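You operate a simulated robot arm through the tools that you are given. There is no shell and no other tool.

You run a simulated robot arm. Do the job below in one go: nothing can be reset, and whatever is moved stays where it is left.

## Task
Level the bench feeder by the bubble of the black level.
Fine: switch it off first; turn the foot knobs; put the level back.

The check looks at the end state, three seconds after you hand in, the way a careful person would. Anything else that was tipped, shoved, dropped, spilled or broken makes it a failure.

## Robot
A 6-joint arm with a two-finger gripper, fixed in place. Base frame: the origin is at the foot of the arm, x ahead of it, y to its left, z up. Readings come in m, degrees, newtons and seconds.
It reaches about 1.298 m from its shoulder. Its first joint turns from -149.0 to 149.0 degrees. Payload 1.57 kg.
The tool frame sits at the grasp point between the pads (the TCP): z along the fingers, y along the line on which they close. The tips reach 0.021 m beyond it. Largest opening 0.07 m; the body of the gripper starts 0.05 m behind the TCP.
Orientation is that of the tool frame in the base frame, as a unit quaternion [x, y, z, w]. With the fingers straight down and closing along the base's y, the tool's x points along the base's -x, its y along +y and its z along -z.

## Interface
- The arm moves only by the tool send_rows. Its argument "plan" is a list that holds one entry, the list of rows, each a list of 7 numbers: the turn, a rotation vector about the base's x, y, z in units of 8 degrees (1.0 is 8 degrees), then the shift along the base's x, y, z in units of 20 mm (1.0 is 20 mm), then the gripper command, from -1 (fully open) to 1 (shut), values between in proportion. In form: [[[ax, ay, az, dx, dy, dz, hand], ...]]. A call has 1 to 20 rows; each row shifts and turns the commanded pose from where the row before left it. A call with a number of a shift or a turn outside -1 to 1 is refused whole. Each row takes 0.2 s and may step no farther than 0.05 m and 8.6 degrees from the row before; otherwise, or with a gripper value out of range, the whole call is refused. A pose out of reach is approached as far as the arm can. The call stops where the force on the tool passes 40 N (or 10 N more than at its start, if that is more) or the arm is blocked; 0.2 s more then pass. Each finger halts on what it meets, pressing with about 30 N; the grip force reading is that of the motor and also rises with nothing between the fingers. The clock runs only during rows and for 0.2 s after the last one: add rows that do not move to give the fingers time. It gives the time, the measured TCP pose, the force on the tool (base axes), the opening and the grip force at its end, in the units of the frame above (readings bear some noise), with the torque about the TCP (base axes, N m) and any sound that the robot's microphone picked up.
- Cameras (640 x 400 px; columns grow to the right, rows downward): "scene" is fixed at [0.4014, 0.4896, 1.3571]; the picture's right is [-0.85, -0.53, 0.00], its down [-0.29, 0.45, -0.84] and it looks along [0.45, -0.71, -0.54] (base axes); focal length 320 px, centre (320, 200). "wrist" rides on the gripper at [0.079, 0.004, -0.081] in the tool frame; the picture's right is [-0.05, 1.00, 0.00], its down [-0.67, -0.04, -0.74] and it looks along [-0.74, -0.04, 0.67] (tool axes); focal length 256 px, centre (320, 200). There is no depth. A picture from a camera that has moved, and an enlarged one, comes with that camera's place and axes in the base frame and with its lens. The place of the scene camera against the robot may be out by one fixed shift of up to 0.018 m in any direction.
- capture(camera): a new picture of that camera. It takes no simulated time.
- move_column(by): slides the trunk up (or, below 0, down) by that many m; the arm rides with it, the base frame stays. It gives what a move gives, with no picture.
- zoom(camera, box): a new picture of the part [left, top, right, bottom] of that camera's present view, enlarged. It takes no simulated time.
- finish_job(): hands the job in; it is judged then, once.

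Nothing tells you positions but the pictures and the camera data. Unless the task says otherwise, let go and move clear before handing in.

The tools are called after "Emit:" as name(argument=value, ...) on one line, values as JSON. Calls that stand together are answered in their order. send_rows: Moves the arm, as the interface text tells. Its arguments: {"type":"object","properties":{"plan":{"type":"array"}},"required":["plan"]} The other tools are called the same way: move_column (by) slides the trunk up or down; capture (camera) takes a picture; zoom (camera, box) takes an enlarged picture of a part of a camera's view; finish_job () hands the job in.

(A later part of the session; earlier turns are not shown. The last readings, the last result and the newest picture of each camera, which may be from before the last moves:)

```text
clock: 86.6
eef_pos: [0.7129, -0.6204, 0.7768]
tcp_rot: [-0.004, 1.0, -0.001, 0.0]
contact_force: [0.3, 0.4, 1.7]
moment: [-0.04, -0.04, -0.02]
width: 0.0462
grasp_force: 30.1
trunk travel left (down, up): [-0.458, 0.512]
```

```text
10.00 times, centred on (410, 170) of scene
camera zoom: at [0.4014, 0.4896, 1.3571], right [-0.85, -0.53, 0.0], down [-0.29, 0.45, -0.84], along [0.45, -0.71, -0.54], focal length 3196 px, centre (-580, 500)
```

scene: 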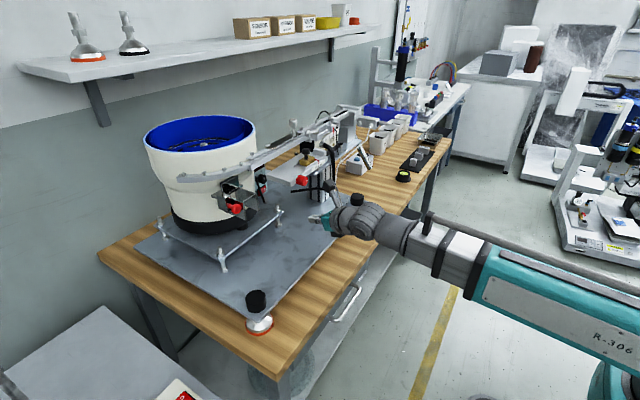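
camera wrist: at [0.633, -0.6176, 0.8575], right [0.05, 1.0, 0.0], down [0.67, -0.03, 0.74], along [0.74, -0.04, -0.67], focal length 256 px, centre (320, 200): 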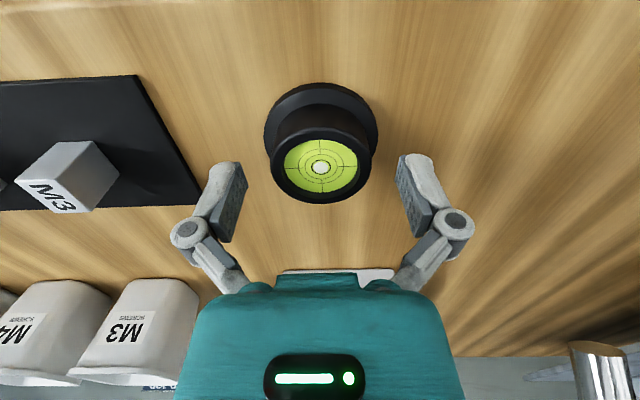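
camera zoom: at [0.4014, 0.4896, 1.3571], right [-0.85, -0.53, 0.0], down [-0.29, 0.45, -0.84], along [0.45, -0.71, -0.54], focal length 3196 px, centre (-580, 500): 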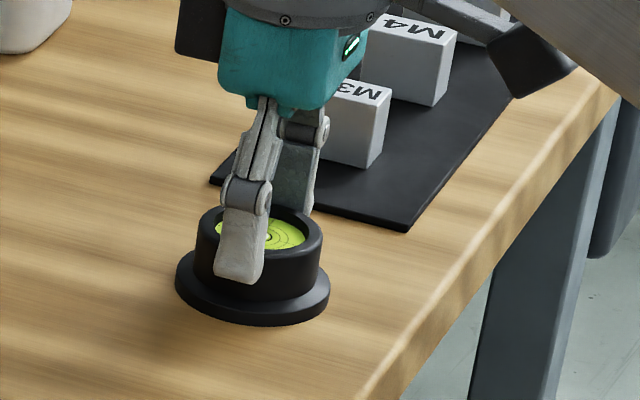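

Gripped (46 mm). Lifting with the trunk, then carrying it in front of the bench toward the free area of the plate near (0.775, 0.07).

Emit:
move_column(by=0.12)

Emit:
send_rows(plan=[[[0, 0, 0, -1, 0, 0, 1], [0, 0, 0, -1, 0.5, 0, 1], [0, 0, 0, -1, 1, 0, 1], [0, 0, 0, -1, 1, 0, 1], [0, 0, 0, -0.65, 1, 0, 1], [0, 0, 0, 0, 1, 0, 1], [0, 0, 0, 0, 1, 0, 1], [0, 0, 0, 0, 1, 0, 1], [0, 0, 0, 0, 1, 0, 1], [0, 0, 0, 0, 1, 0, 1], [0, 0, 0, 0, 1, 0, 1], [0, 0, 0, 0, 1, 0, 1], [0, 0, 0, 0, 1, 0, 1], [0, 0, 0, 0, 1, 0, 1], [0, 0, 0, 0, 1, 0, 1], [0, 0, 0, 0, 1, 0, 1], [0, 0, 0, 0, 1, 0, 1], [0, 0, 0, 0, 1, 0, 1], [0, 0, 0, 0, 1, 0, 1], [0, 0, 0, 0, 1, 0, 1]]])

Emit:
capture(camera="scene")

```text
clock: 88.1
eef_pos: [0.7122, -0.6202, 0.8963]
tcp_rot: [-0.003, 1.0, 0.0, 0.0]
contact_force: [0.1, 0.5, -0.5]
moment: [-0.01, -0.01, -0.03]
width: 0.0463
grasp_force: 29.9
trunk travel left (down, up): [-0.578, 0.392]
```

```text
clock: 92.3
eef_pos: [0.6206, -0.2515, 0.8965]
tcp_rot: [-0.002, 1.0, 0.0, 0.0]
contact_force: [-0.2, -0.4, -1.3]
moment: [-0.02, -0.02, -0.02]
width: 0.0461
grasp_force: 30.2
trunk travel left (down, up): [-0.578, 0.392]
```

```text
taken
```

scene: 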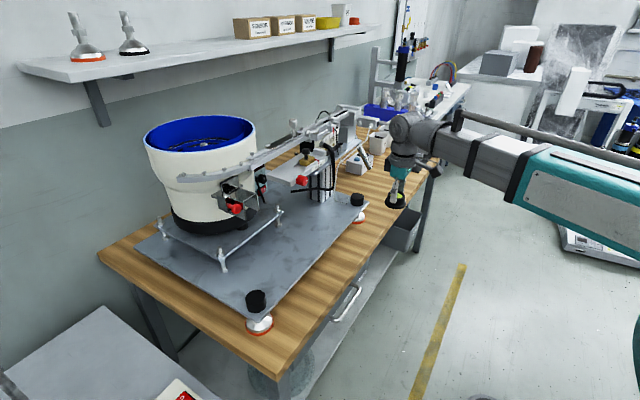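

Still held. Continuing to the plate area.

Emit:
send_rows(plan=[[[0, 0, 0, 0, 1, 0, 1], [0, 0, 0, 0, 1, 0, 1], [0, 0, 0, 0, 1, 0, 1], [0, 0, 0, 0, 1, 0, 1], [0, 0, 0, 0, 1, 0, 1], [0, 0, 0, 0, 1, 0, 1], [0, 0, 0, 0, 1, 0, 1], [0, 0, 0, 0, 1, 0, 1], [0, 0, 0, 0, 1, 0, 1], [0, 0, 0, 0, 1, 0, 1], [0, 0, 0, 0, 1, 0, 1], [0, 0, 0, 0, 1, 0, 1], [0, 0, 0, 0, 1, 0, 1], [0, 0, 0, 0, 1, 0, 1], [0, 0, 0, 0, 1, 0, 1], [0, 0, 0, 0, 1, 0, 1], [0, 0, 0, 0.5, 0.1, 0, 1], [0, 0, 0, 1, 0, 0, 1], [0, 0, 0, 1, 0, 0, 1], [0, 0, 0, 1, 0, 0, 1]]])

Emit:
capture(camera="wrist")

Emit:
zoom(camera="scene", box=[200, 120, 400, 245])

```text
clock: 96.5
eef_pos: [0.6896, 0.071, 0.8965]
tcp_rot: [-0.003, 1.0, 0.0, 0.0]
contact_force: [-0.4, 0.3, -1.0]
moment: [0.01, 0.02, 0.01]
width: 0.0463
grasp_force: 29.6
trunk travel left (down, up): [-0.578, 0.392]
```

```text
taken
camera wrist: at [0.6097, 0.0743, 0.9775], right [0.05, 1.0, 0.0], down [0.67, -0.03, 0.74], along [0.74, -0.04, -0.67], focal length 256 px, centre (320, 200)
```

wrist: 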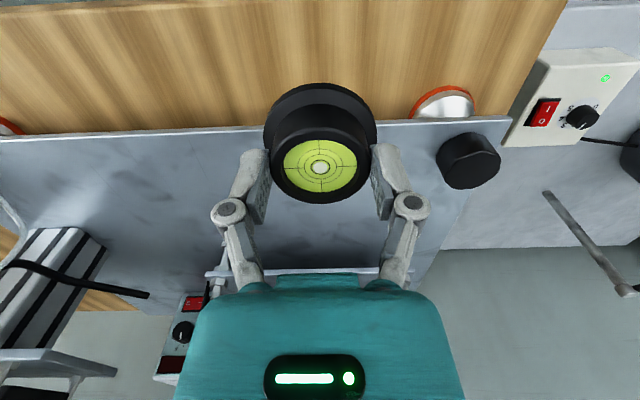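

```text
3.20 times, centred on (300, 182) of scene
camera zoom: at [0.4014, 0.4896, 1.3571], right [-0.85, -0.53, 0.0], down [-0.29, 0.45, -0.84], along [0.45, -0.71, -0.54], focal length 1023 px, centre (384, 256)
```

zoom: 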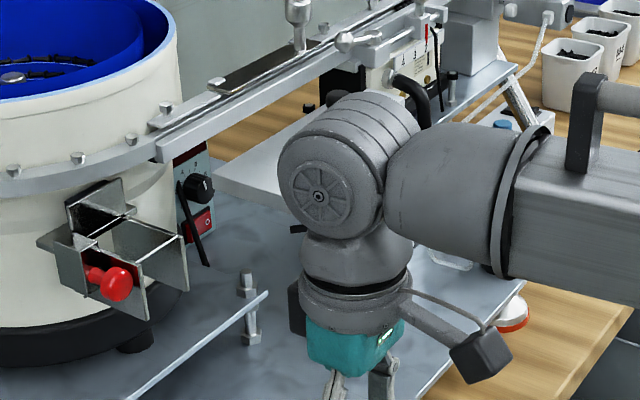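

Moving over the plate spot and lowering in stages until the level touches down.

Emit:
send_rows(plan=[[[0, 0, 0, 1, 0, 0, 1], [0, 0, 0, 1, 0, 0, 1], [0, 0, 0, 1, 0, 0, 1], [0, 0, 0, 1, 0, 0, 1], [0, 0, 0, 0.25, 0, 0, 1], [0, 0, 0, 0, 0, 0, 1]]])

Emit:
move_column(by=-0.045)

Emit:
capture(camera="wrist")

Emit:
zoom(camera="scene", box=[220, 150, 400, 262])

```text
clock: 97.9
eef_pos: [0.7766, 0.0713, 0.8978]
tcp_rot: [-0.003, 1.0, 0.0, 0.0]
contact_force: [0.1, 0.5, -0.8]
moment: [-0.03, -0.01, -0.02]
width: 0.0461
grasp_force: 30.0
trunk travel left (down, up): [-0.578, 0.392]
```

```text
clock: 98.8
eef_pos: [0.7762, 0.0721, 0.8512]
tcp_rot: [-0.004, 1.0, 0.0, 0.0]
contact_force: [0.4, -0.3, -0.8]
moment: [0.02, 0.02, 0.0]
width: 0.0462
grasp_force: 30.0
trunk travel left (down, up): [-0.533, 0.437]
```

```text
taken
camera wrist: at [0.6955, 0.0753, 0.9325], right [0.05, 1.0, 0.0], down [0.67, -0.03, 0.74], along [0.74, -0.04, -0.67], focal length 256 px, centre (320, 200)
```

wrist: 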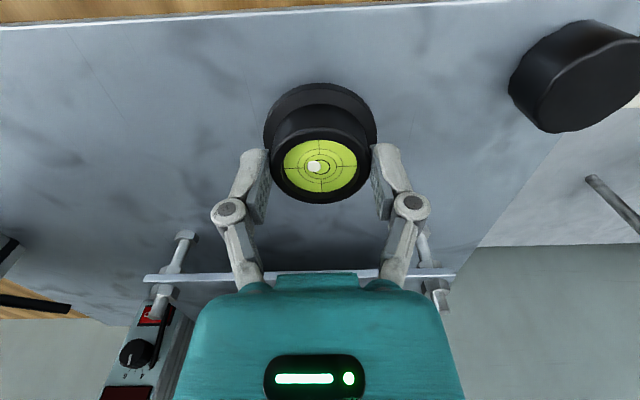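

```text
3.56 times, centred on (310, 206) of scene
camera zoom: at [0.4014, 0.4896, 1.3571], right [-0.85, -0.53, 0.0], down [-0.29, 0.45, -0.84], along [0.45, -0.71, -0.54], focal length 1136 px, centre (356, 179)
```

zoom: 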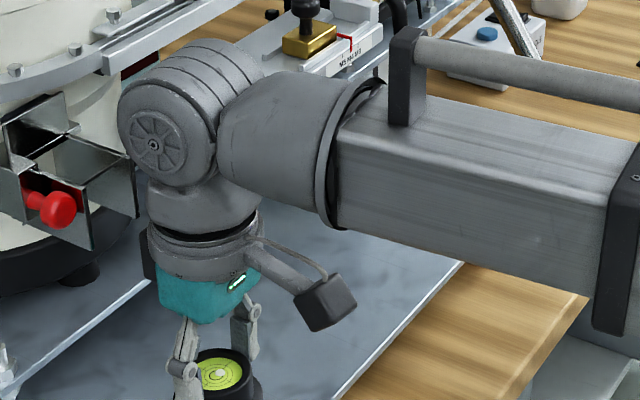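

Close to the plate. Lowering in small steps and watching the vertical force.

Emit:
move_column(by=-0.007)

Emit:
move_column(by=-0.003)

```text
clock: 99.3
eef_pos: [0.775, 0.0729, 0.8446]
tcp_rot: [-0.003, 1.0, 0.0, 0.0]
contact_force: [0.3, 0.6, -0.1]
moment: [-0.03, -0.01, 0.01]
width: 0.0461
grasp_force: 29.9
trunk travel left (down, up): [-0.526, 0.444]
```

```text
clock: 99.8
eef_pos: [0.7754, 0.0719, 0.8416]
tcp_rot: [-0.004, 1.0, 0.001, 0.0]
contact_force: [0.2, -0.3, -0.9]
moment: [-0.02, 0.02, 0.0]
width: 0.046
grasp_force: 30.1
trunk travel left (down, up): [-0.523, 0.447]
```

Emit:
move_column(by=-0.002)

Emit:
move_column(by=-0.002)

Emit:
zoom(camera="scene", box=[240, 240, 310, 285])

```text
clock: 100.4
eef_pos: [0.7768, 0.0723, 0.8397]
tcp_rot: [-0.004, 1.0, 0.0, -0.001]
contact_force: [-0.3, -0.6, -0.5]
moment: [0.0, -0.01, 0.03]
width: 0.0463
grasp_force: 30.0
trunk travel left (down, up): [-0.521, 0.449]
```

```text
clock: 100.9
eef_pos: [0.7752, 0.0718, 0.8375]
tcp_rot: [-0.004, 1.0, -0.001, 0.0]
contact_force: [0.1, -0.4, -1.1]
moment: [-0.03, -0.01, 0.01]
width: 0.0461
grasp_force: 29.7
trunk travel left (down, up): [-0.519, 0.451]
```

```text
8.89 times, centred on (275, 262) of scene
camera zoom: at [0.4014, 0.4896, 1.3571], right [-0.85, -0.53, 0.0], down [-0.29, 0.45, -0.84], along [0.45, -0.71, -0.54], focal length 2841 px, centre (720, -356)
```

zoom: 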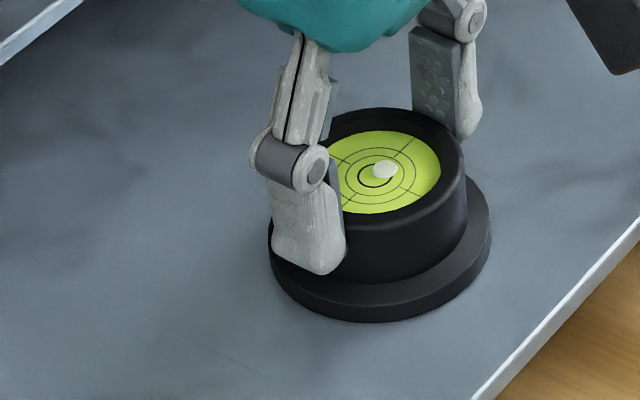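

Almost on the plate; a few more 2 mm steps.

Emit:
move_column(by=-0.002)

Emit:
move_column(by=-0.002)

Emit:
zoom(camera="scene", box=[240, 240, 310, 285])

```text
clock: 101.4
eef_pos: [0.7749, 0.0725, 0.8363]
tcp_rot: [-0.004, 1.0, 0.0, 0.001]
contact_force: [6.3, 0.9, 17.7]
moment: [-0.03, -0.06, 0.01]
width: 0.0462
grasp_force: 29.9
trunk travel left (down, up): [-0.517, 0.453]
```

```text
clock: 101.9
eef_pos: [0.7754, 0.0726, 0.8346]
tcp_rot: [-0.004, 1.0, 0.0, 0.001]
contact_force: [5.7, 1.7, 20.7]
moment: [0.02, -0.14, -0.01]
width: 0.0464
grasp_force: 30.3
trunk travel left (down, up): [-0.515, 0.455]
```

```text
8.89 times, centred on (275, 262) of scene
camera zoom: at [0.4014, 0.4896, 1.3571], right [-0.85, -0.53, 0.0], down [-0.29, 0.45, -0.84], along [0.45, -0.71, -0.54], focal length 2841 px, centre (720, -356)
```

zoom: 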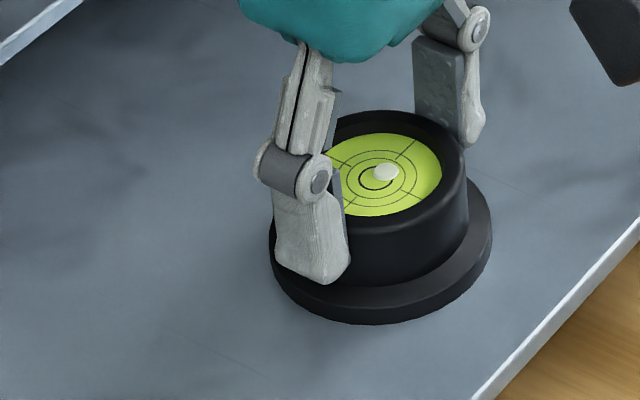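

Touchdown felt. Releasing the level.

Emit:
send_rows(plan=[[[0, 0, 0, 0, 0, 0, 0], [0, 0, 0, 0, 0, 0, -0.5], [0, 0, 0, 0, 0, 0, -1], [0, 0, 0, 0, 0, 0, -1], [0, 0, 0, 0, 0, 0, -1]]])

Emit:
zoom(camera="scene", box=[240, 240, 310, 285])

Emit:
capture(camera="wrist")

```text
clock: 103.1
eef_pos: [0.777, 0.0719, 0.8334]
tcp_rot: [-0.003, 1.0, 0.0, 0.001]
contact_force: [1.7, 0.5, 0.5]
moment: [0.02, 0.01, -0.03]
width: 0.0703
grasp_force: 0.1
trunk travel left (down, up): [-0.515, 0.455]
```

```text
8.89 times, centred on (275, 262) of scene
camera zoom: at [0.4014, 0.4896, 1.3571], right [-0.85, -0.53, 0.0], down [-0.29, 0.45, -0.84], along [0.45, -0.71, -0.54], focal length 2841 px, centre (720, -356)
```

zoom: 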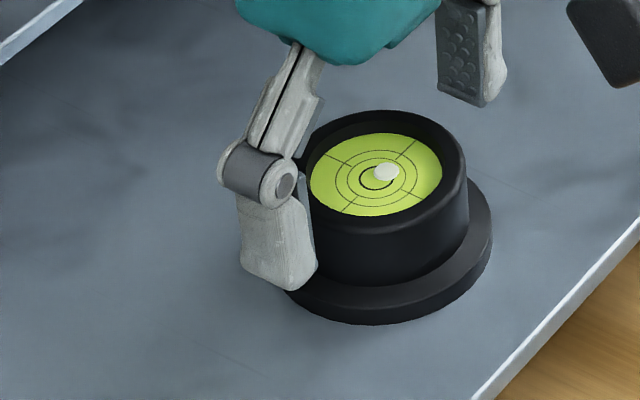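

```text
taken
camera wrist: at [0.6955, 0.0753, 0.9145], right [0.05, 1.0, 0.0], down [0.67, -0.03, 0.74], along [0.74, -0.04, -0.67], focal length 256 px, centre (320, 200)
```

wrist: 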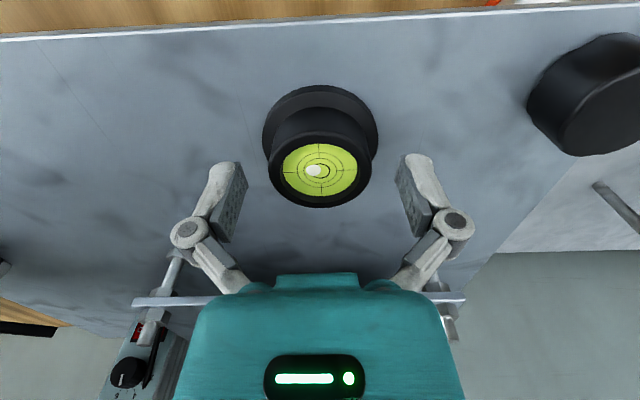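

The level stands on the plate and the bubble is off-centre. Raising clear and taking a close reading.

Emit:
move_column(by=0.1)

Emit:
zoom(camera="wrist", box=[240, 0, 400, 100])

Emit:
zoom(camera="scene", box=[266, 246, 298, 266])

Emit:
capture(camera="wrist")

```text
clock: 104.5
eef_pos: [0.776, 0.0721, 0.9341]
tcp_rot: [-0.004, 1.0, 0.0, 0.0]
contact_force: [-0.1, -0.3, 0.6]
moment: [-0.02, 0.02, 0.02]
width: 0.0701
grasp_force: 0.1
trunk travel left (down, up): [-0.615, 0.355]
```

```text
4.00 times, centred on (320, 50) of wrist
camera zoom: at [0.6956, 0.0753, 1.0144], right [0.05, 1.0, 0.0], down [0.67, -0.03, 0.74], along [0.74, -0.04, -0.67], focal length 1024 px, centre (320, 800)
```

zoom: 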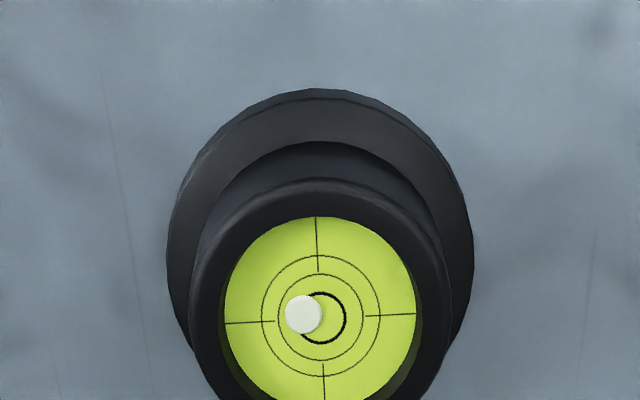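

```text
16.00 times, centred on (282, 256) of scene
camera zoom: at [0.4014, 0.4896, 1.3571], right [-0.85, -0.53, 0.0], down [-0.29, 0.45, -0.84], along [0.45, -0.71, -0.54], focal length 5113 px, centre (928, -696)
```

zoom: 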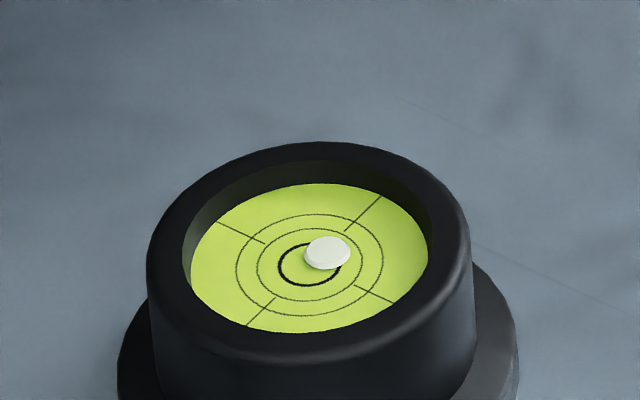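

```text
taken
camera wrist: at [0.6956, 0.0753, 1.0144], right [0.05, 1.0, 0.0], down [0.67, -0.03, 0.74], along [0.74, -0.04, -0.67], focal length 256 px, centre (320, 200)
```

wrist: 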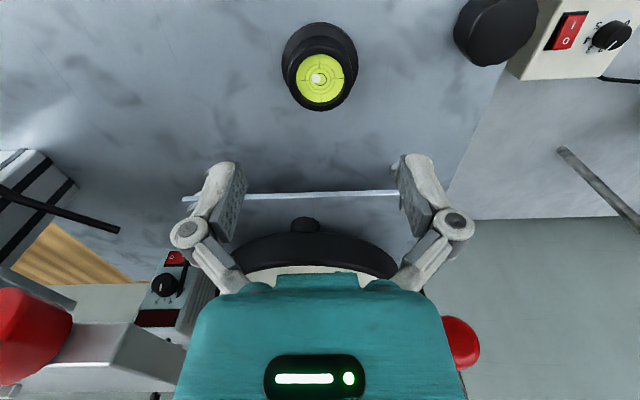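

The bubble sits toward -y (knob A side high, knob B side low), with only a slight x error. I'll go to knob B first and look at it closely.

Emit:
send_rows(plan=[[[0, 0, 0, -0.3, 0.93, 0, -1], [0, 0, 0, -0.3, 0.93, 0, -1], [0, 0, 0, -0.3, 0.93, 0, -1], [0, 0, 0, -0.3, 0.93, 0, -1], [0, 0, 0, -0.3, 0.93, 0, -1], [0, 0, 0, -0.1, 0.9, 0, -1]]])

Emit:
capture(camera="wrist")

Emit:
zoom(camera="scene", box=[220, 270, 300, 320])

```text
clock: 105.9
eef_pos: [0.7423, 0.1842, 0.9333]
tcp_rot: [-0.002, 1.0, -0.001, 0.0]
contact_force: [-1.1, 0.2, -0.3]
moment: [0.02, -0.01, -0.02]
width: 0.0698
grasp_force: 0.0
trunk travel left (down, up): [-0.615, 0.355]
```

```text
taken
camera wrist: at [0.662, 0.1869, 1.0145], right [0.05, 1.0, 0.0], down [0.67, -0.03, 0.74], along [0.74, -0.04, -0.67], focal length 256 px, centre (320, 200)
```

wrist: 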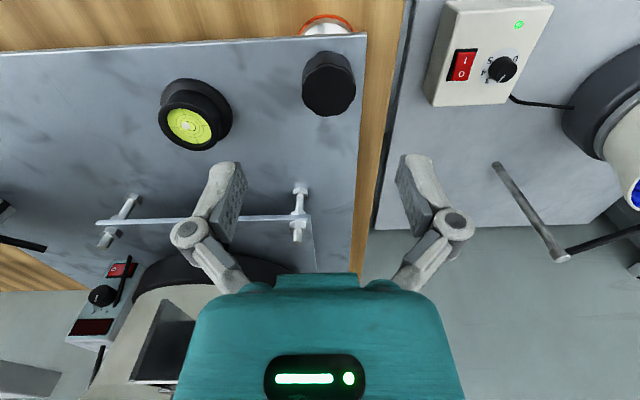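

```text
8.00 times, centred on (260, 295) of scene
camera zoom: at [0.4014, 0.4896, 1.3571], right [-0.85, -0.53, 0.0], down [-0.29, 0.45, -0.84], along [0.45, -0.71, -0.54], focal length 2557 px, centre (800, -560)
```

zoom: 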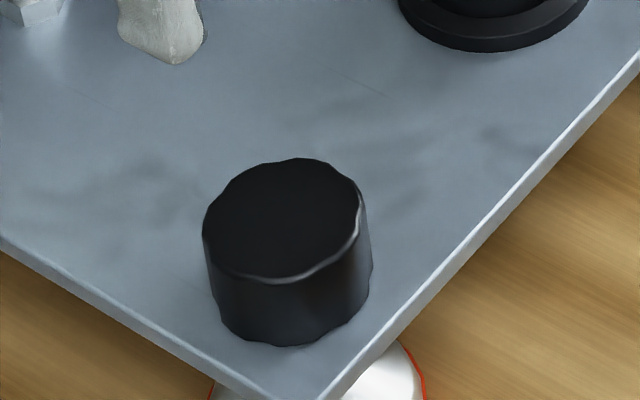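

Knob B's top is at about (0.751, 0.1885, 0.825), 43 mm across. Aligning over it and lowering the open fingers around it.

Emit:
send_rows(plan=[[[0, 0, 0, 0.44, 0.2, 0, -1], [0, 0, 0, 0, 0, 0, -1]]])

Emit:
move_column(by=-0.07)

Emit:
capture(camera="wrist")

Emit:
zoom(camera="scene", box=[215, 250, 305, 320])

```text
clock: 106.5
eef_pos: [0.7517, 0.1878, 0.9338]
tcp_rot: [-0.003, 1.0, 0.001, 0.0]
contact_force: [0.5, 0.3, -0.8]
moment: [0.04, -0.01, 0.0]
width: 0.0703
grasp_force: 0.0
trunk travel left (down, up): [-0.615, 0.355]
```

```text
clock: 107.5
eef_pos: [0.7517, 0.1882, 0.8634]
tcp_rot: [-0.004, 1.0, 0.0, 0.0]
contact_force: [-0.2, -0.6, -1.2]
moment: [0.0, 0.03, 0.0]
width: 0.0703
grasp_force: 0.1
trunk travel left (down, up): [-0.545, 0.425]
```

```text
taken
camera wrist: at [0.6712, 0.1907, 0.9445], right [0.05, 1.0, 0.0], down [0.67, -0.03, 0.74], along [0.74, -0.04, -0.67], focal length 256 px, centre (320, 200)
```

wrist: 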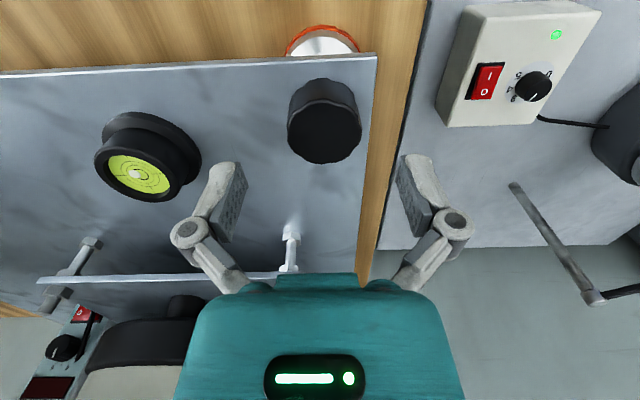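

```text
5.71 times, centred on (260, 285) of scene
camera zoom: at [0.4014, 0.4896, 1.3571], right [-0.85, -0.53, 0.0], down [-0.29, 0.45, -0.84], along [0.45, -0.71, -0.54], focal length 1826 px, centre (663, -286)
```

zoom: 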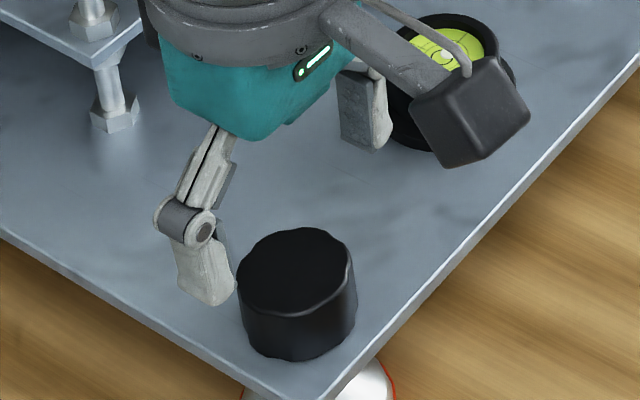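

Well centred. Lowering around the knob and gripping it.

Emit:
move_column(by=-0.034)

Emit:
send_rows(plan=[[[0, 0, 0, -0.07, 0, 0, -0.2], [0, 0, 0, 0, 0, 0, 0.5], [0, 0, 0, 0, 0, 0, 1], [0, 0, 0, 0, 0, 0, 1], [0, 0, 0, 0, 0, 0, 1]]])

Emit:
zoom(camera="scene", box=[215, 230, 325, 320])

Emit:
capture(camera="wrist")

```text
clock: 108.3
eef_pos: [0.7513, 0.1879, 0.8291]
tcp_rot: [-0.003, 1.0, 0.0, -0.001]
contact_force: [-0.2, 0.5, -0.2]
moment: [0.01, -0.02, -0.02]
width: 0.0699
grasp_force: 0.1
trunk travel left (down, up): [-0.511, 0.459]
```

```text
clock: 109.5
eef_pos: [0.7509, 0.1902, 0.8293]
tcp_rot: [-0.004, 1.0, 0.0, 0.001]
contact_force: [2.5, 19.6, 7.6]
moment: [0.75, 0.29, 0.05]
width: 0.042
grasp_force: 31.7
trunk travel left (down, up): [-0.511, 0.459]
```

```text
4.44 times, centred on (270, 275) of scene
camera zoom: at [0.4014, 0.4896, 1.3571], right [-0.85, -0.53, 0.0], down [-0.29, 0.45, -0.84], along [0.45, -0.71, -0.54], focal length 1420 px, centre (542, -133)
```

zoom: 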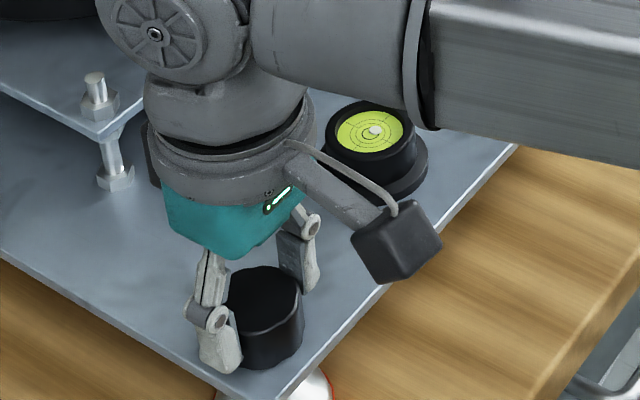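

```text
taken
camera wrist: at [0.67, 0.1925, 0.9106], right [0.05, 1.0, 0.0], down [0.67, -0.03, 0.74], along [0.74, -0.03, -0.67], focal length 256 px, centre (320, 200)
```

wrist: 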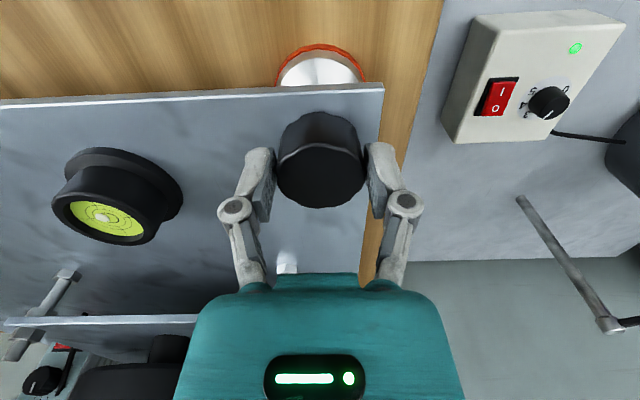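

Gripped, but the hand is about 2 mm off centre (20 N sideways). I'll relieve that and then turn the knob clockwise 40° as a test.

Emit:
send_rows(plan=[[[0, 0, 0, 0, 0.12, 0, 1], [0, 0, 0, 0, 0, 0, 1]]])

Emit:
send_rows(plan=[[[0, 0, -0.5, 0, 0, 0, 1], [0, 0, -0.5, 0, 0, 0, 1], [0, 0, -0.5, 0, 0, 0, 1], [0, 0, 0, 0, 0, 0, 1]]])

Emit:
zoom(camera="scene", box=[215, 230, 325, 320])

```text
clock: 110.1
eef_pos: [0.7497, 0.1907, 0.829]
tcp_rot: [-0.003, 1.0, -0.001, 0.0]
contact_force: [7.2, 9.5, 10.9]
moment: [0.23, 0.25, 0.03]
width: 0.042
grasp_force: 31.5
trunk travel left (down, up): [-0.511, 0.459]
```

```text
clock: 111.1
eef_pos: [0.7516, 0.1914, 0.8291]
tcp_rot: [0.102, 0.995, 0.0, 0.001]
contact_force: [11.4, 9.5, 12.2]
moment: [0.04, -0.64, 0.04]
width: 0.042
grasp_force: 32.1
trunk travel left (down, up): [-0.511, 0.459]
```

```text
4.44 times, centred on (270, 275) of scene
camera zoom: at [0.4014, 0.4896, 1.3571], right [-0.85, -0.53, 0.0], down [-0.29, 0.45, -0.84], along [0.45, -0.71, -0.54], focal length 1420 px, centre (542, -133)
```

zoom: 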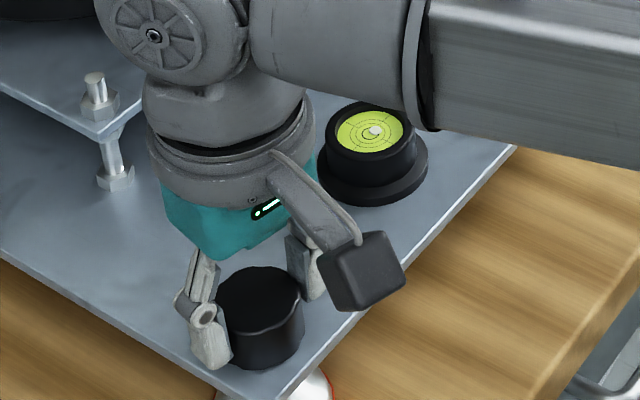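

Turning works. I'll relieve the sideways load slightly, continue clockwise, and compare the bubble before and after.

Emit:
zoom(camera="scene", box=[266, 246, 298, 266])

Emit:
send_rows(plan=[[[0, 0, -0.5, 0.06, 0.05, 0, 1], [0, 0, -0.5, 0, 0, 0, 1], [0, 0, -0.5, 0, 0, 0, 1], [0, 0, -0.5, 0, 0, 0, 1], [0, 0, -0.5, 0, 0, 0, 1], [0, 0, -0.5, 0, 0, 0, 1], [0, 0, 0, 0, 0, 0, 1]]])

Emit:
zoom(camera="scene", box=[266, 246, 298, 266])

```text
16.00 times, centred on (282, 256) of scene
camera zoom: at [0.4014, 0.4896, 1.3571], right [-0.85, -0.53, 0.0], down [-0.29, 0.45, -0.84], along [0.45, -0.71, -0.54], focal length 5113 px, centre (928, -696)
```

zoom: 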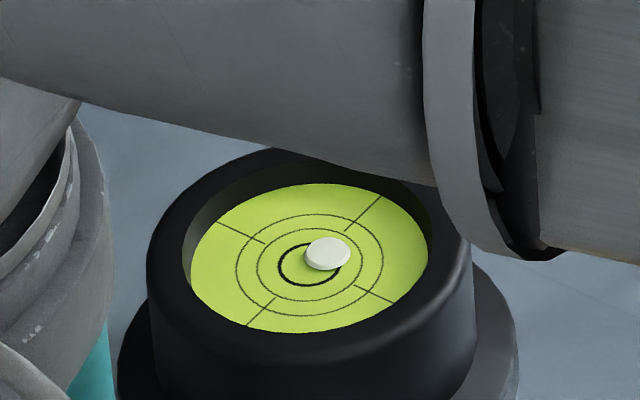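

```text
clock: 112.7
eef_pos: [0.7513, 0.1917, 0.8303]
tcp_rot: [0.306, 0.952, 0.001, -0.001]
contact_force: [-2.7, 5.6, 0.5]
moment: [-0.05, 0.65, 0.01]
width: 0.0416
grasp_force: 31.6
trunk travel left (down, up): [-0.511, 0.459]
```

```text
16.00 times, centred on (282, 256) of scene
camera zoom: at [0.4014, 0.4896, 1.3571], right [-0.85, -0.53, 0.0], down [-0.29, 0.45, -0.84], along [0.45, -0.71, -0.54], focal length 5113 px, centre (928, -696)
```

zoom: 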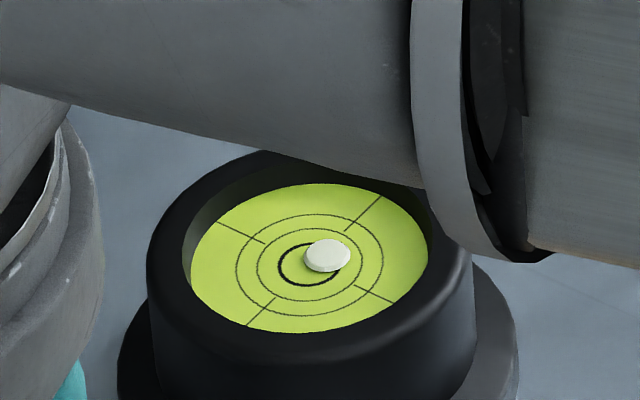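

Clockwise on B moves the bubble slowly toward centre (raises that corner). Continuing clockwise another 72° and re-reading.

Emit:
send_rows(plan=[[[0, 0, -0.6, 0, 0.03, 0, 1], [0, 0, -0.6, 0, 0, 0, 1], [0, 0, -0.6, 0, 0, 0, 1], [0, 0, -0.6, 0, 0, 0, 1], [0, 0, -0.6, 0, 0, 0, 1], [0, 0, -0.6, 0, 0, 0, 1], [0, 0, -0.6, 0, 0, 0, 1], [0, 0, -0.6, 0, 0, 0, 1], [0, 0, -0.6, 0, 0, 0, 1], [0, 0, -0.6, 0, 0, 0, 1], [0, 0, -0.6, 0, 0, 0, 1], [0, 0, -0.6, 0, 0, 0, 1], [0, 0, -0.6, 0, 0, 0, 1], [0, 0, -0.6, 0, 0, 0, 1], [0, 0, -0.6, 0, 0, 0, 1], [0, 0, 0, 0, 0, 0, 1]]])

Emit:
zoom(camera="scene", box=[266, 246, 298, 266])

Emit:
zoom(camera="scene", box=[215, 230, 325, 320])

```text
clock: 116.1
eef_pos: [0.7532, 0.1916, 0.8294]
tcp_rot: [0.808, 0.59, 0.003, 0.002]
contact_force: [27.0, 4.1, 14.7]
moment: [-0.23, -0.64, 0.06]
width: 0.0419
grasp_force: 32.2
trunk travel left (down, up): [-0.511, 0.459]
```

```text
16.00 times, centred on (282, 256) of scene
camera zoom: at [0.4014, 0.4896, 1.3571], right [-0.85, -0.53, 0.0], down [-0.29, 0.45, -0.84], along [0.45, -0.71, -0.54], focal length 5113 px, centre (928, -696)
```

zoom: 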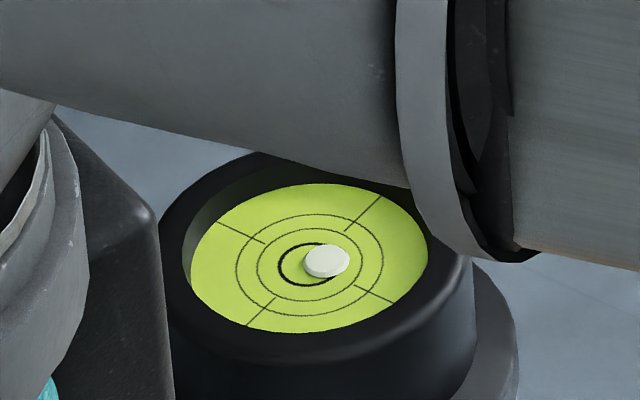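

```text
4.44 times, centred on (270, 275) of scene
camera zoom: at [0.4014, 0.4896, 1.3571], right [-0.85, -0.53, 0.0], down [-0.29, 0.45, -0.84], along [0.45, -0.71, -0.54], focal length 1420 px, centre (542, -133)
```

zoom: 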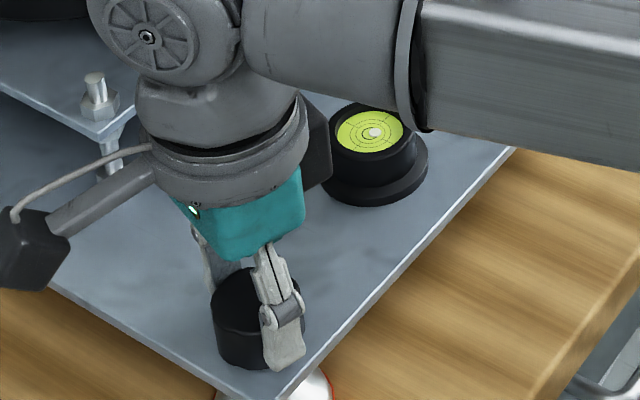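

The bubble moved mostly as predicted: B is about right, maybe slightly over. Remaining error should come out by lowering A (counter-clockwise ~120°). Relieving load, releasing B and rising.

Emit:
send_rows(plan=[[[0, 0, 0, 0.1, 0, 0, 1], [0, 0, 0, 0, 0, 0, 0], [0, 0, 0, 0, 0, 0, -0.5], [0, 0, 0, 0, 0, 0, -1], [0, 0, 0, 0, 0, 0, -1], [0, 0, 0, 0, 0, 0, -1]]])

Emit:
move_column(by=0.13)

Emit:
zoom(camera="scene", box=[266, 246, 298, 266])

```text
clock: 117.5
eef_pos: [0.7531, 0.1921, 0.8292]
tcp_rot: [0.807, 0.59, 0.001, -0.001]
contact_force: [-0.2, -0.7, -0.6]
moment: [0.01, -0.04, 0.01]
width: 0.07
grasp_force: 0.0
trunk travel left (down, up): [-0.511, 0.459]
```

```text
clock: 119.1
eef_pos: [0.7528, 0.1927, 0.9595]
tcp_rot: [0.807, 0.59, 0.0, -0.001]
contact_force: [-0.3, -0.5, -0.5]
moment: [0.02, 0.03, -0.03]
width: 0.0699
grasp_force: 0.0
trunk travel left (down, up): [-0.641, 0.329]
```

```text
16.00 times, centred on (282, 256) of scene
camera zoom: at [0.4014, 0.4896, 1.3571], right [-0.85, -0.53, 0.0], down [-0.29, 0.45, -0.84], along [0.45, -0.71, -0.54], focal length 5113 px, centre (928, -696)
```

zoom: 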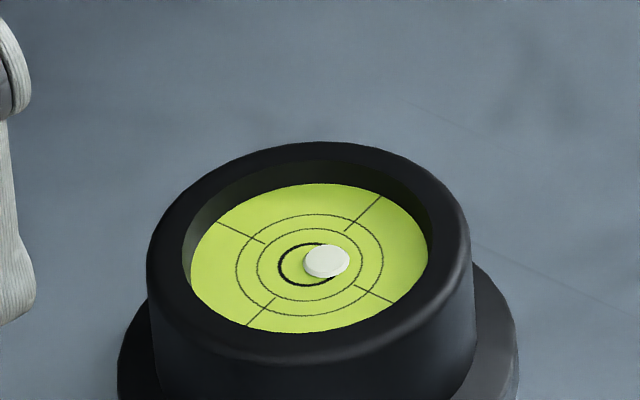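

Bubble holds at the same reading. Moving back from the bench and across to knob A while un-rotating the hand.

Emit:
send_rows(plan=[[[0, 0, 0.9, -1, 0, 0, -1], [0, 0, 0.9, -1, 0, 0, -1], [0, 0, 0.9, -1, 0, 0, -1], [0, 0, 0.9, -1, 0, 0, -1], [0, 0, 0.9, -1, 0, 0, -1], [0, 0, 0.9, -1, 0, 0, -1], [0, 0, 0.58, 0, -1, 0, -1], [0, 0, 0.58, 0, -1, 0, -1], [0, 0, 0.58, 0, -1, 0, -1], [0, 0, 0.58, 0, -1, 0, -1], [0, 0, 0.58, 0, -1, 0, -1], [0, 0, 0.58, 0, -1, 0, -1], [0, 0, 0.58, 0, -1, 0, -1], [0, 0, 0.58, 0, -1, 0, -1], [0, 0, 0.58, 0, -1, 0, -1], [0, 0, 0.58, 0, -1, 0, -1], [0, 0, 0.58, 0, -1, 0, -1], [0, 0, 0.58, 0, -1, 0, -1], [0, 0, 0.58, 0, -1, 0, -1], [0, 0, 0.58, 0, -1, 0, -1]]])

Emit:
send_rows(plan=[[[0, 0, 0, 0, -1, 0, -1], [0, 0, 0, 0, -1, 0, -1], [0, 0, 0, 0, -1, 0, -1], [0, 0, 0, 0, -1, 0, -1], [0, 0, 0, 0, -1, 0, -1], [0, 0, 0, 0, -1, 0, -1], [0, 0, 0, 0, -1, 0, -1], [0, 0, 0, 0.5, -1, 0, -1], [0, 0, 0, 0.5, -1, 0, -1], [0, 0, 0, 1, -0.4, 0, -1]]])

Emit:
capture(camera="wrist")

```text
clock: 123.3
eef_pos: [0.6332, -0.0885, 0.9598]
tcp_rot: [-0.005, 1.0, 0.0, 0.0]
contact_force: [-0.4, 0.0, -0.1]
moment: [0.0, -0.02, 0.0]
width: 0.07
grasp_force: 0.1
trunk travel left (down, up): [-0.641, 0.329]
```

```text
clock: 125.5
eef_pos: [0.674, -0.2768, 0.9592]
tcp_rot: [-0.004, 1.0, 0.0, 0.0]
contact_force: [0.0, 0.0, -0.9]
moment: [-0.03, -0.02, 0.01]
width: 0.0699
grasp_force: 0.0
trunk travel left (down, up): [-0.641, 0.329]
```

```text
taken
camera wrist: at [0.5927, -0.274, 1.0405], right [0.04, 1.0, 0.0], down [0.67, -0.03, 0.74], along [0.74, -0.03, -0.67], focal length 256 px, centre (320, 200)
```

wrist: 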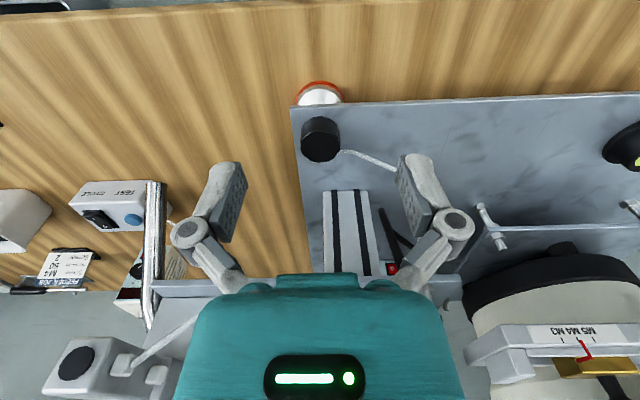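

Knob A is ahead at the picture's centre, with a white cable ending beside it. Zooming in for exact positions.

Emit:
zoom(camera="wrist", box=[260, 70, 440, 190])

Emit:
zoom(camera="scene", box=[325, 165, 405, 235])

```text
3.33 times, centred on (350, 130) of wrist
camera zoom: at [0.5927, -0.274, 1.0405], right [0.04, 1.0, 0.0], down [0.67, -0.03, 0.74], along [0.74, -0.03, -0.67], focal length 853 px, centre (220, 433)
```

zoom: 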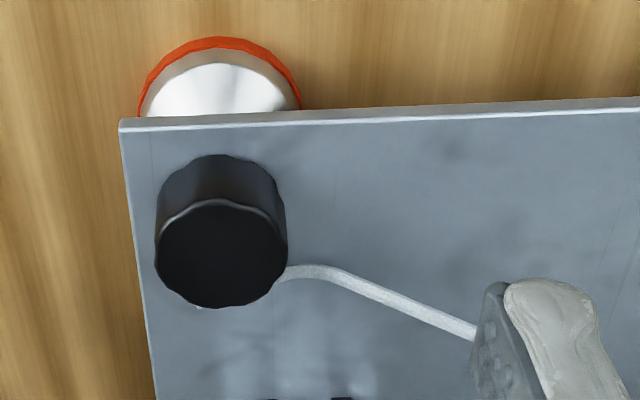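

```text
5.71 times, centred on (365, 200) of scene
camera zoom: at [0.4014, 0.4896, 1.3571], right [-0.85, -0.53, 0.0], down [-0.29, 0.45, -0.84], along [0.45, -0.71, -0.54], focal length 1826 px, centre (63, 200)
```

zoom: 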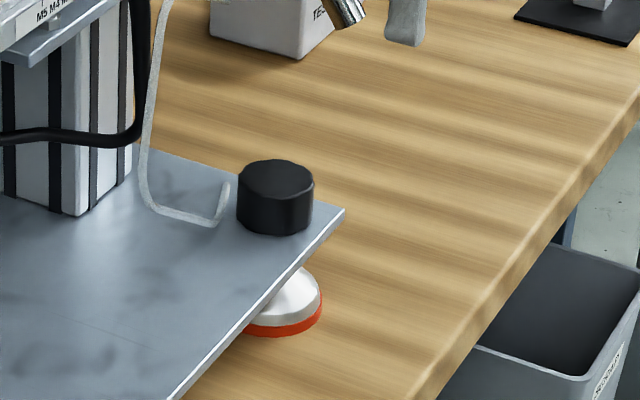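

The white cable lies on the plate just beyond knob A, so I'll grip slightly higher here and keep the finger sweep off that side. Rotating the hand -30° and moving over knob A.

Emit:
send_rows(plan=[[[0, 0, -0.95, 0.9, 0, 0, -1], [0, 0, -0.95, 0.9, 0, 0, -1], [0, 0, -0.95, 0.9, 0, 0, -1], [0, 0, -0.9, 0.95, 0, 0, -1], [0, 0, 0, 0.05, 0, 0, -1]]])

Emit:
move_column(by=-0.08)

Emit:
capture(camera="wrist")

Emit:
zoom(camera="scene", box=[325, 165, 405, 235])

```text
clock: 126.7
eef_pos: [0.7471, -0.2762, 0.9595]
tcp_rot: [0.256, 0.967, 0.0, 0.0]
contact_force: [0.3, -0.6, 0.5]
moment: [-0.01, 0.01, 0.02]
width: 0.0704
grasp_force: 0.0
trunk travel left (down, up): [-0.641, 0.329]
```

```text
clock: 127.9
eef_pos: [0.7478, -0.2759, 0.8793]
tcp_rot: [0.254, 0.967, 0.0, 0.0]
contact_force: [-0.5, 0.2, 0.1]
moment: [0.01, 0.02, 0.01]
width: 0.0698
grasp_force: 0.1
trunk travel left (down, up): [-0.561, 0.409]
```

```text
taken
camera wrist: at [0.679, -0.2343, 0.9606], right [0.54, 0.84, 0.0], down [0.56, -0.36, 0.74], along [0.63, -0.4, -0.67], focal length 256 px, centre (320, 200)
```

wrist: 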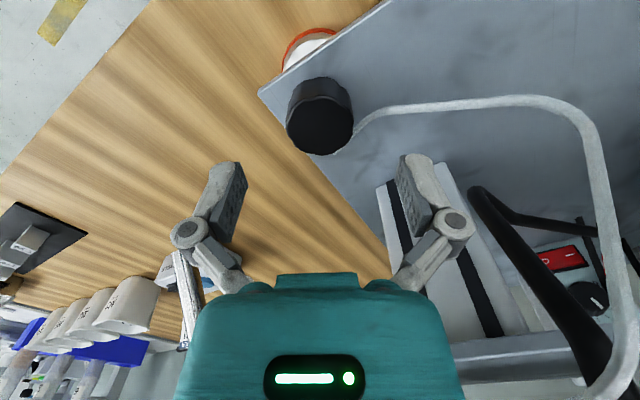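

```text
5.71 times, centred on (365, 200) of scene
camera zoom: at [0.4014, 0.4896, 1.3571], right [-0.85, -0.53, 0.0], down [-0.29, 0.45, -0.84], along [0.45, -0.71, -0.54], focal length 1826 px, centre (63, 200)
```

zoom: 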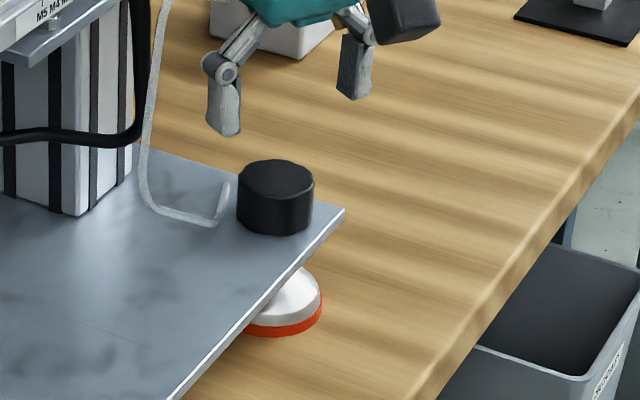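

Cable bend sits about 60° round from the knob, so I'll grip with the fingers at 80°/260° and sweep counter-clockwise 60° at a time. Adjusting angle and centre, then lowering.

Emit:
send_rows(plan=[[[0, 0, 0.81, 0.15, -0.1, 0, -1], [0, 0, 0.81, 0, 0, 0, -1], [0, 0, 0.81, 0, 0, 0, -1], [0, 0, 0, 0, 0, 0, -1]]])

Emit:
move_column(by=-0.03)

Emit:
capture(camera="wrist")

Emit:
zoom(camera="scene", box=[325, 165, 405, 235])

```text
clock: 128.9
eef_pos: [0.7486, -0.2779, 0.879]
tcp_rot: [0.088, 0.996, 0.0, 0.0]
contact_force: [-0.6, -1.3, -0.8]
moment: [0.01, -0.02, -0.01]
width: 0.07
grasp_force: 0.0
trunk travel left (down, up): [-0.561, 0.409]
```

```text
clock: 129.6
eef_pos: [0.7486, -0.2772, 0.8493]
tcp_rot: [0.087, 0.996, 0.0, 0.0]
contact_force: [-0.3, 0.0, -0.5]
moment: [0.01, 0.0, 0.0]
width: 0.0702
grasp_force: 0.1
trunk travel left (down, up): [-0.531, 0.439]
```

```text
taken
camera wrist: at [0.6709, -0.2606, 0.9305], right [0.23, 0.97, 0.0], down [0.65, -0.15, 0.74], along [0.73, -0.17, -0.67], focal length 256 px, centre (320, 200)
```

wrist: 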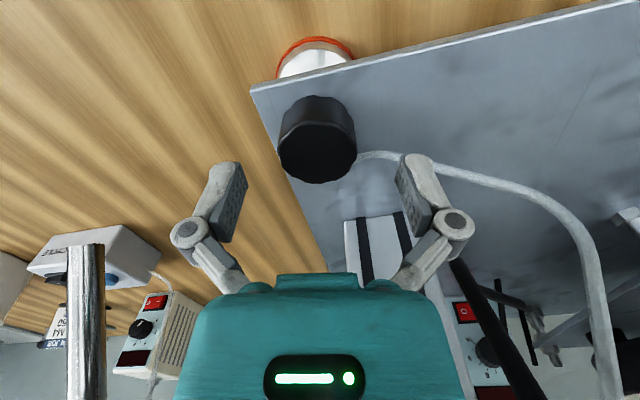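

```text
5.71 times, centred on (365, 200) of scene
camera zoom: at [0.4014, 0.4896, 1.3571], right [-0.85, -0.53, 0.0], down [-0.29, 0.45, -0.84], along [0.45, -0.71, -0.54], focal length 1826 px, centre (63, 200)
```

zoom: 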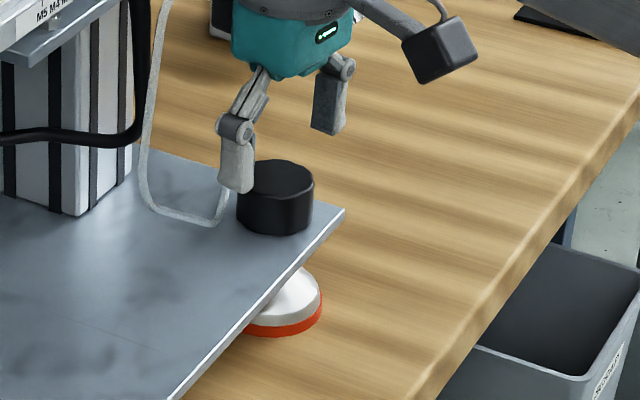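

Centred on the knob. Lowering to just above cable height and gripping.

Emit:
move_column(by=-0.016)

Emit:
zoom(camera="scene", box=[335, 175, 385, 215])

Emit:
send_rows(plan=[[[0, 0, 0, 0, 0, 0, -0.2], [0, 0, 0, 0, 0, 0, 0.5], [0, 0, 0, 0, 0, 0, 1], [0, 0, 0, 0, 0, 0, 1], [0, 0, 0, 0, 0, 0, 1]]])

Emit:
zoom(camera="scene", box=[335, 175, 385, 215])

```text
clock: 130.2
eef_pos: [0.7487, -0.2774, 0.8332]
tcp_rot: [0.088, 0.996, 0.0, -0.001]
contact_force: [0.1, -0.7, -0.2]
moment: [-0.01, 0.02, 0.01]
width: 0.0701
grasp_force: 0.1
trunk travel left (down, up): [-0.515, 0.455]
```

```text
10.00 times, centred on (360, 195) of scene
camera zoom: at [0.4014, 0.4896, 1.3571], right [-0.85, -0.53, 0.0], down [-0.29, 0.45, -0.84], along [0.45, -0.71, -0.54], focal length 3196 px, centre (-80, 250)
```

zoom: 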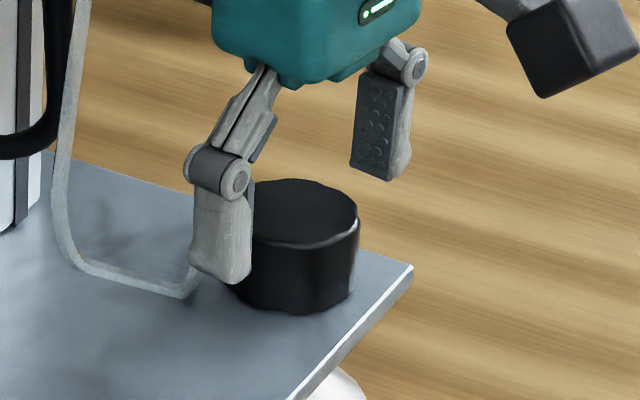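

```text
clock: 131.4
eef_pos: [0.7486, -0.2793, 0.8325]
tcp_rot: [0.088, 0.996, -0.001, 0.0]
contact_force: [-1.0, -15.5, 5.1]
moment: [-0.69, 0.18, -0.05]
width: 0.0412
grasp_force: 32.1
trunk travel left (down, up): [-0.515, 0.455]
```

```text
10.00 times, centred on (360, 195) of scene
camera zoom: at [0.4014, 0.4896, 1.3571], right [-0.85, -0.53, 0.0], down [-0.29, 0.45, -0.84], along [0.45, -0.71, -0.54], focal length 3196 px, centre (-80, 250)
```

zoom: 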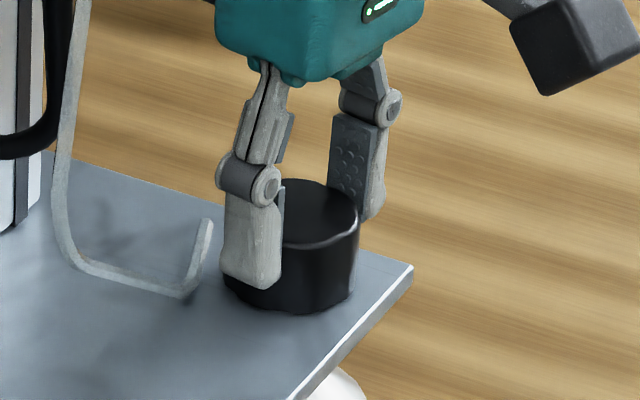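

Gripped. Relieving the sideways load and turning knob A counter-clockwise 60°.

Emit:
send_rows(plan=[[[0, 0, 0, 0, -0.12, 0, 1], [0, 0, 0, 0, 0, 0, 1]]])

Emit:
send_rows(plan=[[[0, 0, 0.6, 0, 0, 0, 1], [0, 0, 0.6, 0, 0, 0, 1], [0, 0, 0.6, 0, 0, 0, 1], [0, 0, 0.6, 0, 0, 0, 1], [0, 0, 0.6, 0, 0, 0, 1], [0, 0, 0.6, 0, 0, 0, 1], [0, 0, 0, 0, 0, 0, 1]]])

Emit:
zoom(camera="scene", box=[266, 246, 298, 266])

Emit:
zoom(camera="scene", box=[335, 175, 385, 215])

```text
clock: 132.1
eef_pos: [0.7486, -0.2788, 0.8338]
tcp_rot: [0.087, 0.996, 0.001, 0.0]
contact_force: [-2.7, 2.3, 0.4]
moment: [-0.04, -0.62, -0.02]
width: 0.0413
grasp_force: 32.4
trunk travel left (down, up): [-0.515, 0.455]
```

```text
clock: 133.7
eef_pos: [0.7494, -0.2806, 0.8337]
tcp_rot: [-0.164, 0.987, -0.001, 0.0]
contact_force: [-2.5, -9.5, 2.9]
moment: [-0.25, 0.29, -0.02]
width: 0.0414
grasp_force: 32.4
trunk travel left (down, up): [-0.515, 0.455]
```

```text
16.00 times, centred on (282, 256) of scene
camera zoom: at [0.4014, 0.4896, 1.3571], right [-0.85, -0.53, 0.0], down [-0.29, 0.45, -0.84], along [0.45, -0.71, -0.54], focal length 5113 px, centre (928, -696)
```

zoom: 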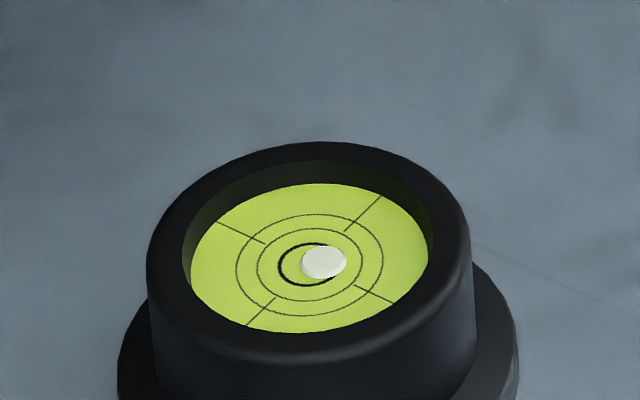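

```text
10.00 times, centred on (360, 195) of scene
camera zoom: at [0.4014, 0.4896, 1.3571], right [-0.85, -0.53, 0.0], down [-0.29, 0.45, -0.84], along [0.45, -0.71, -0.54], focal length 3196 px, centre (-80, 250)
```

zoom: 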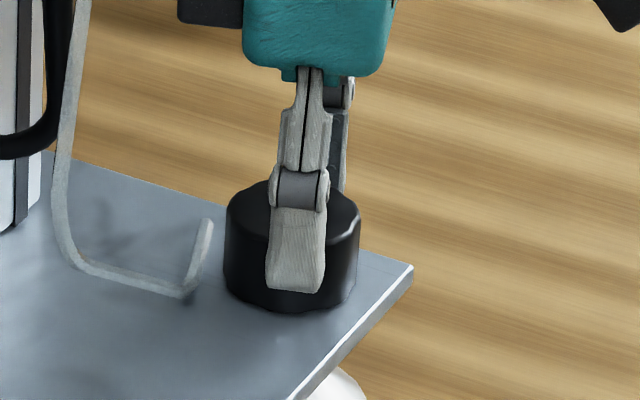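

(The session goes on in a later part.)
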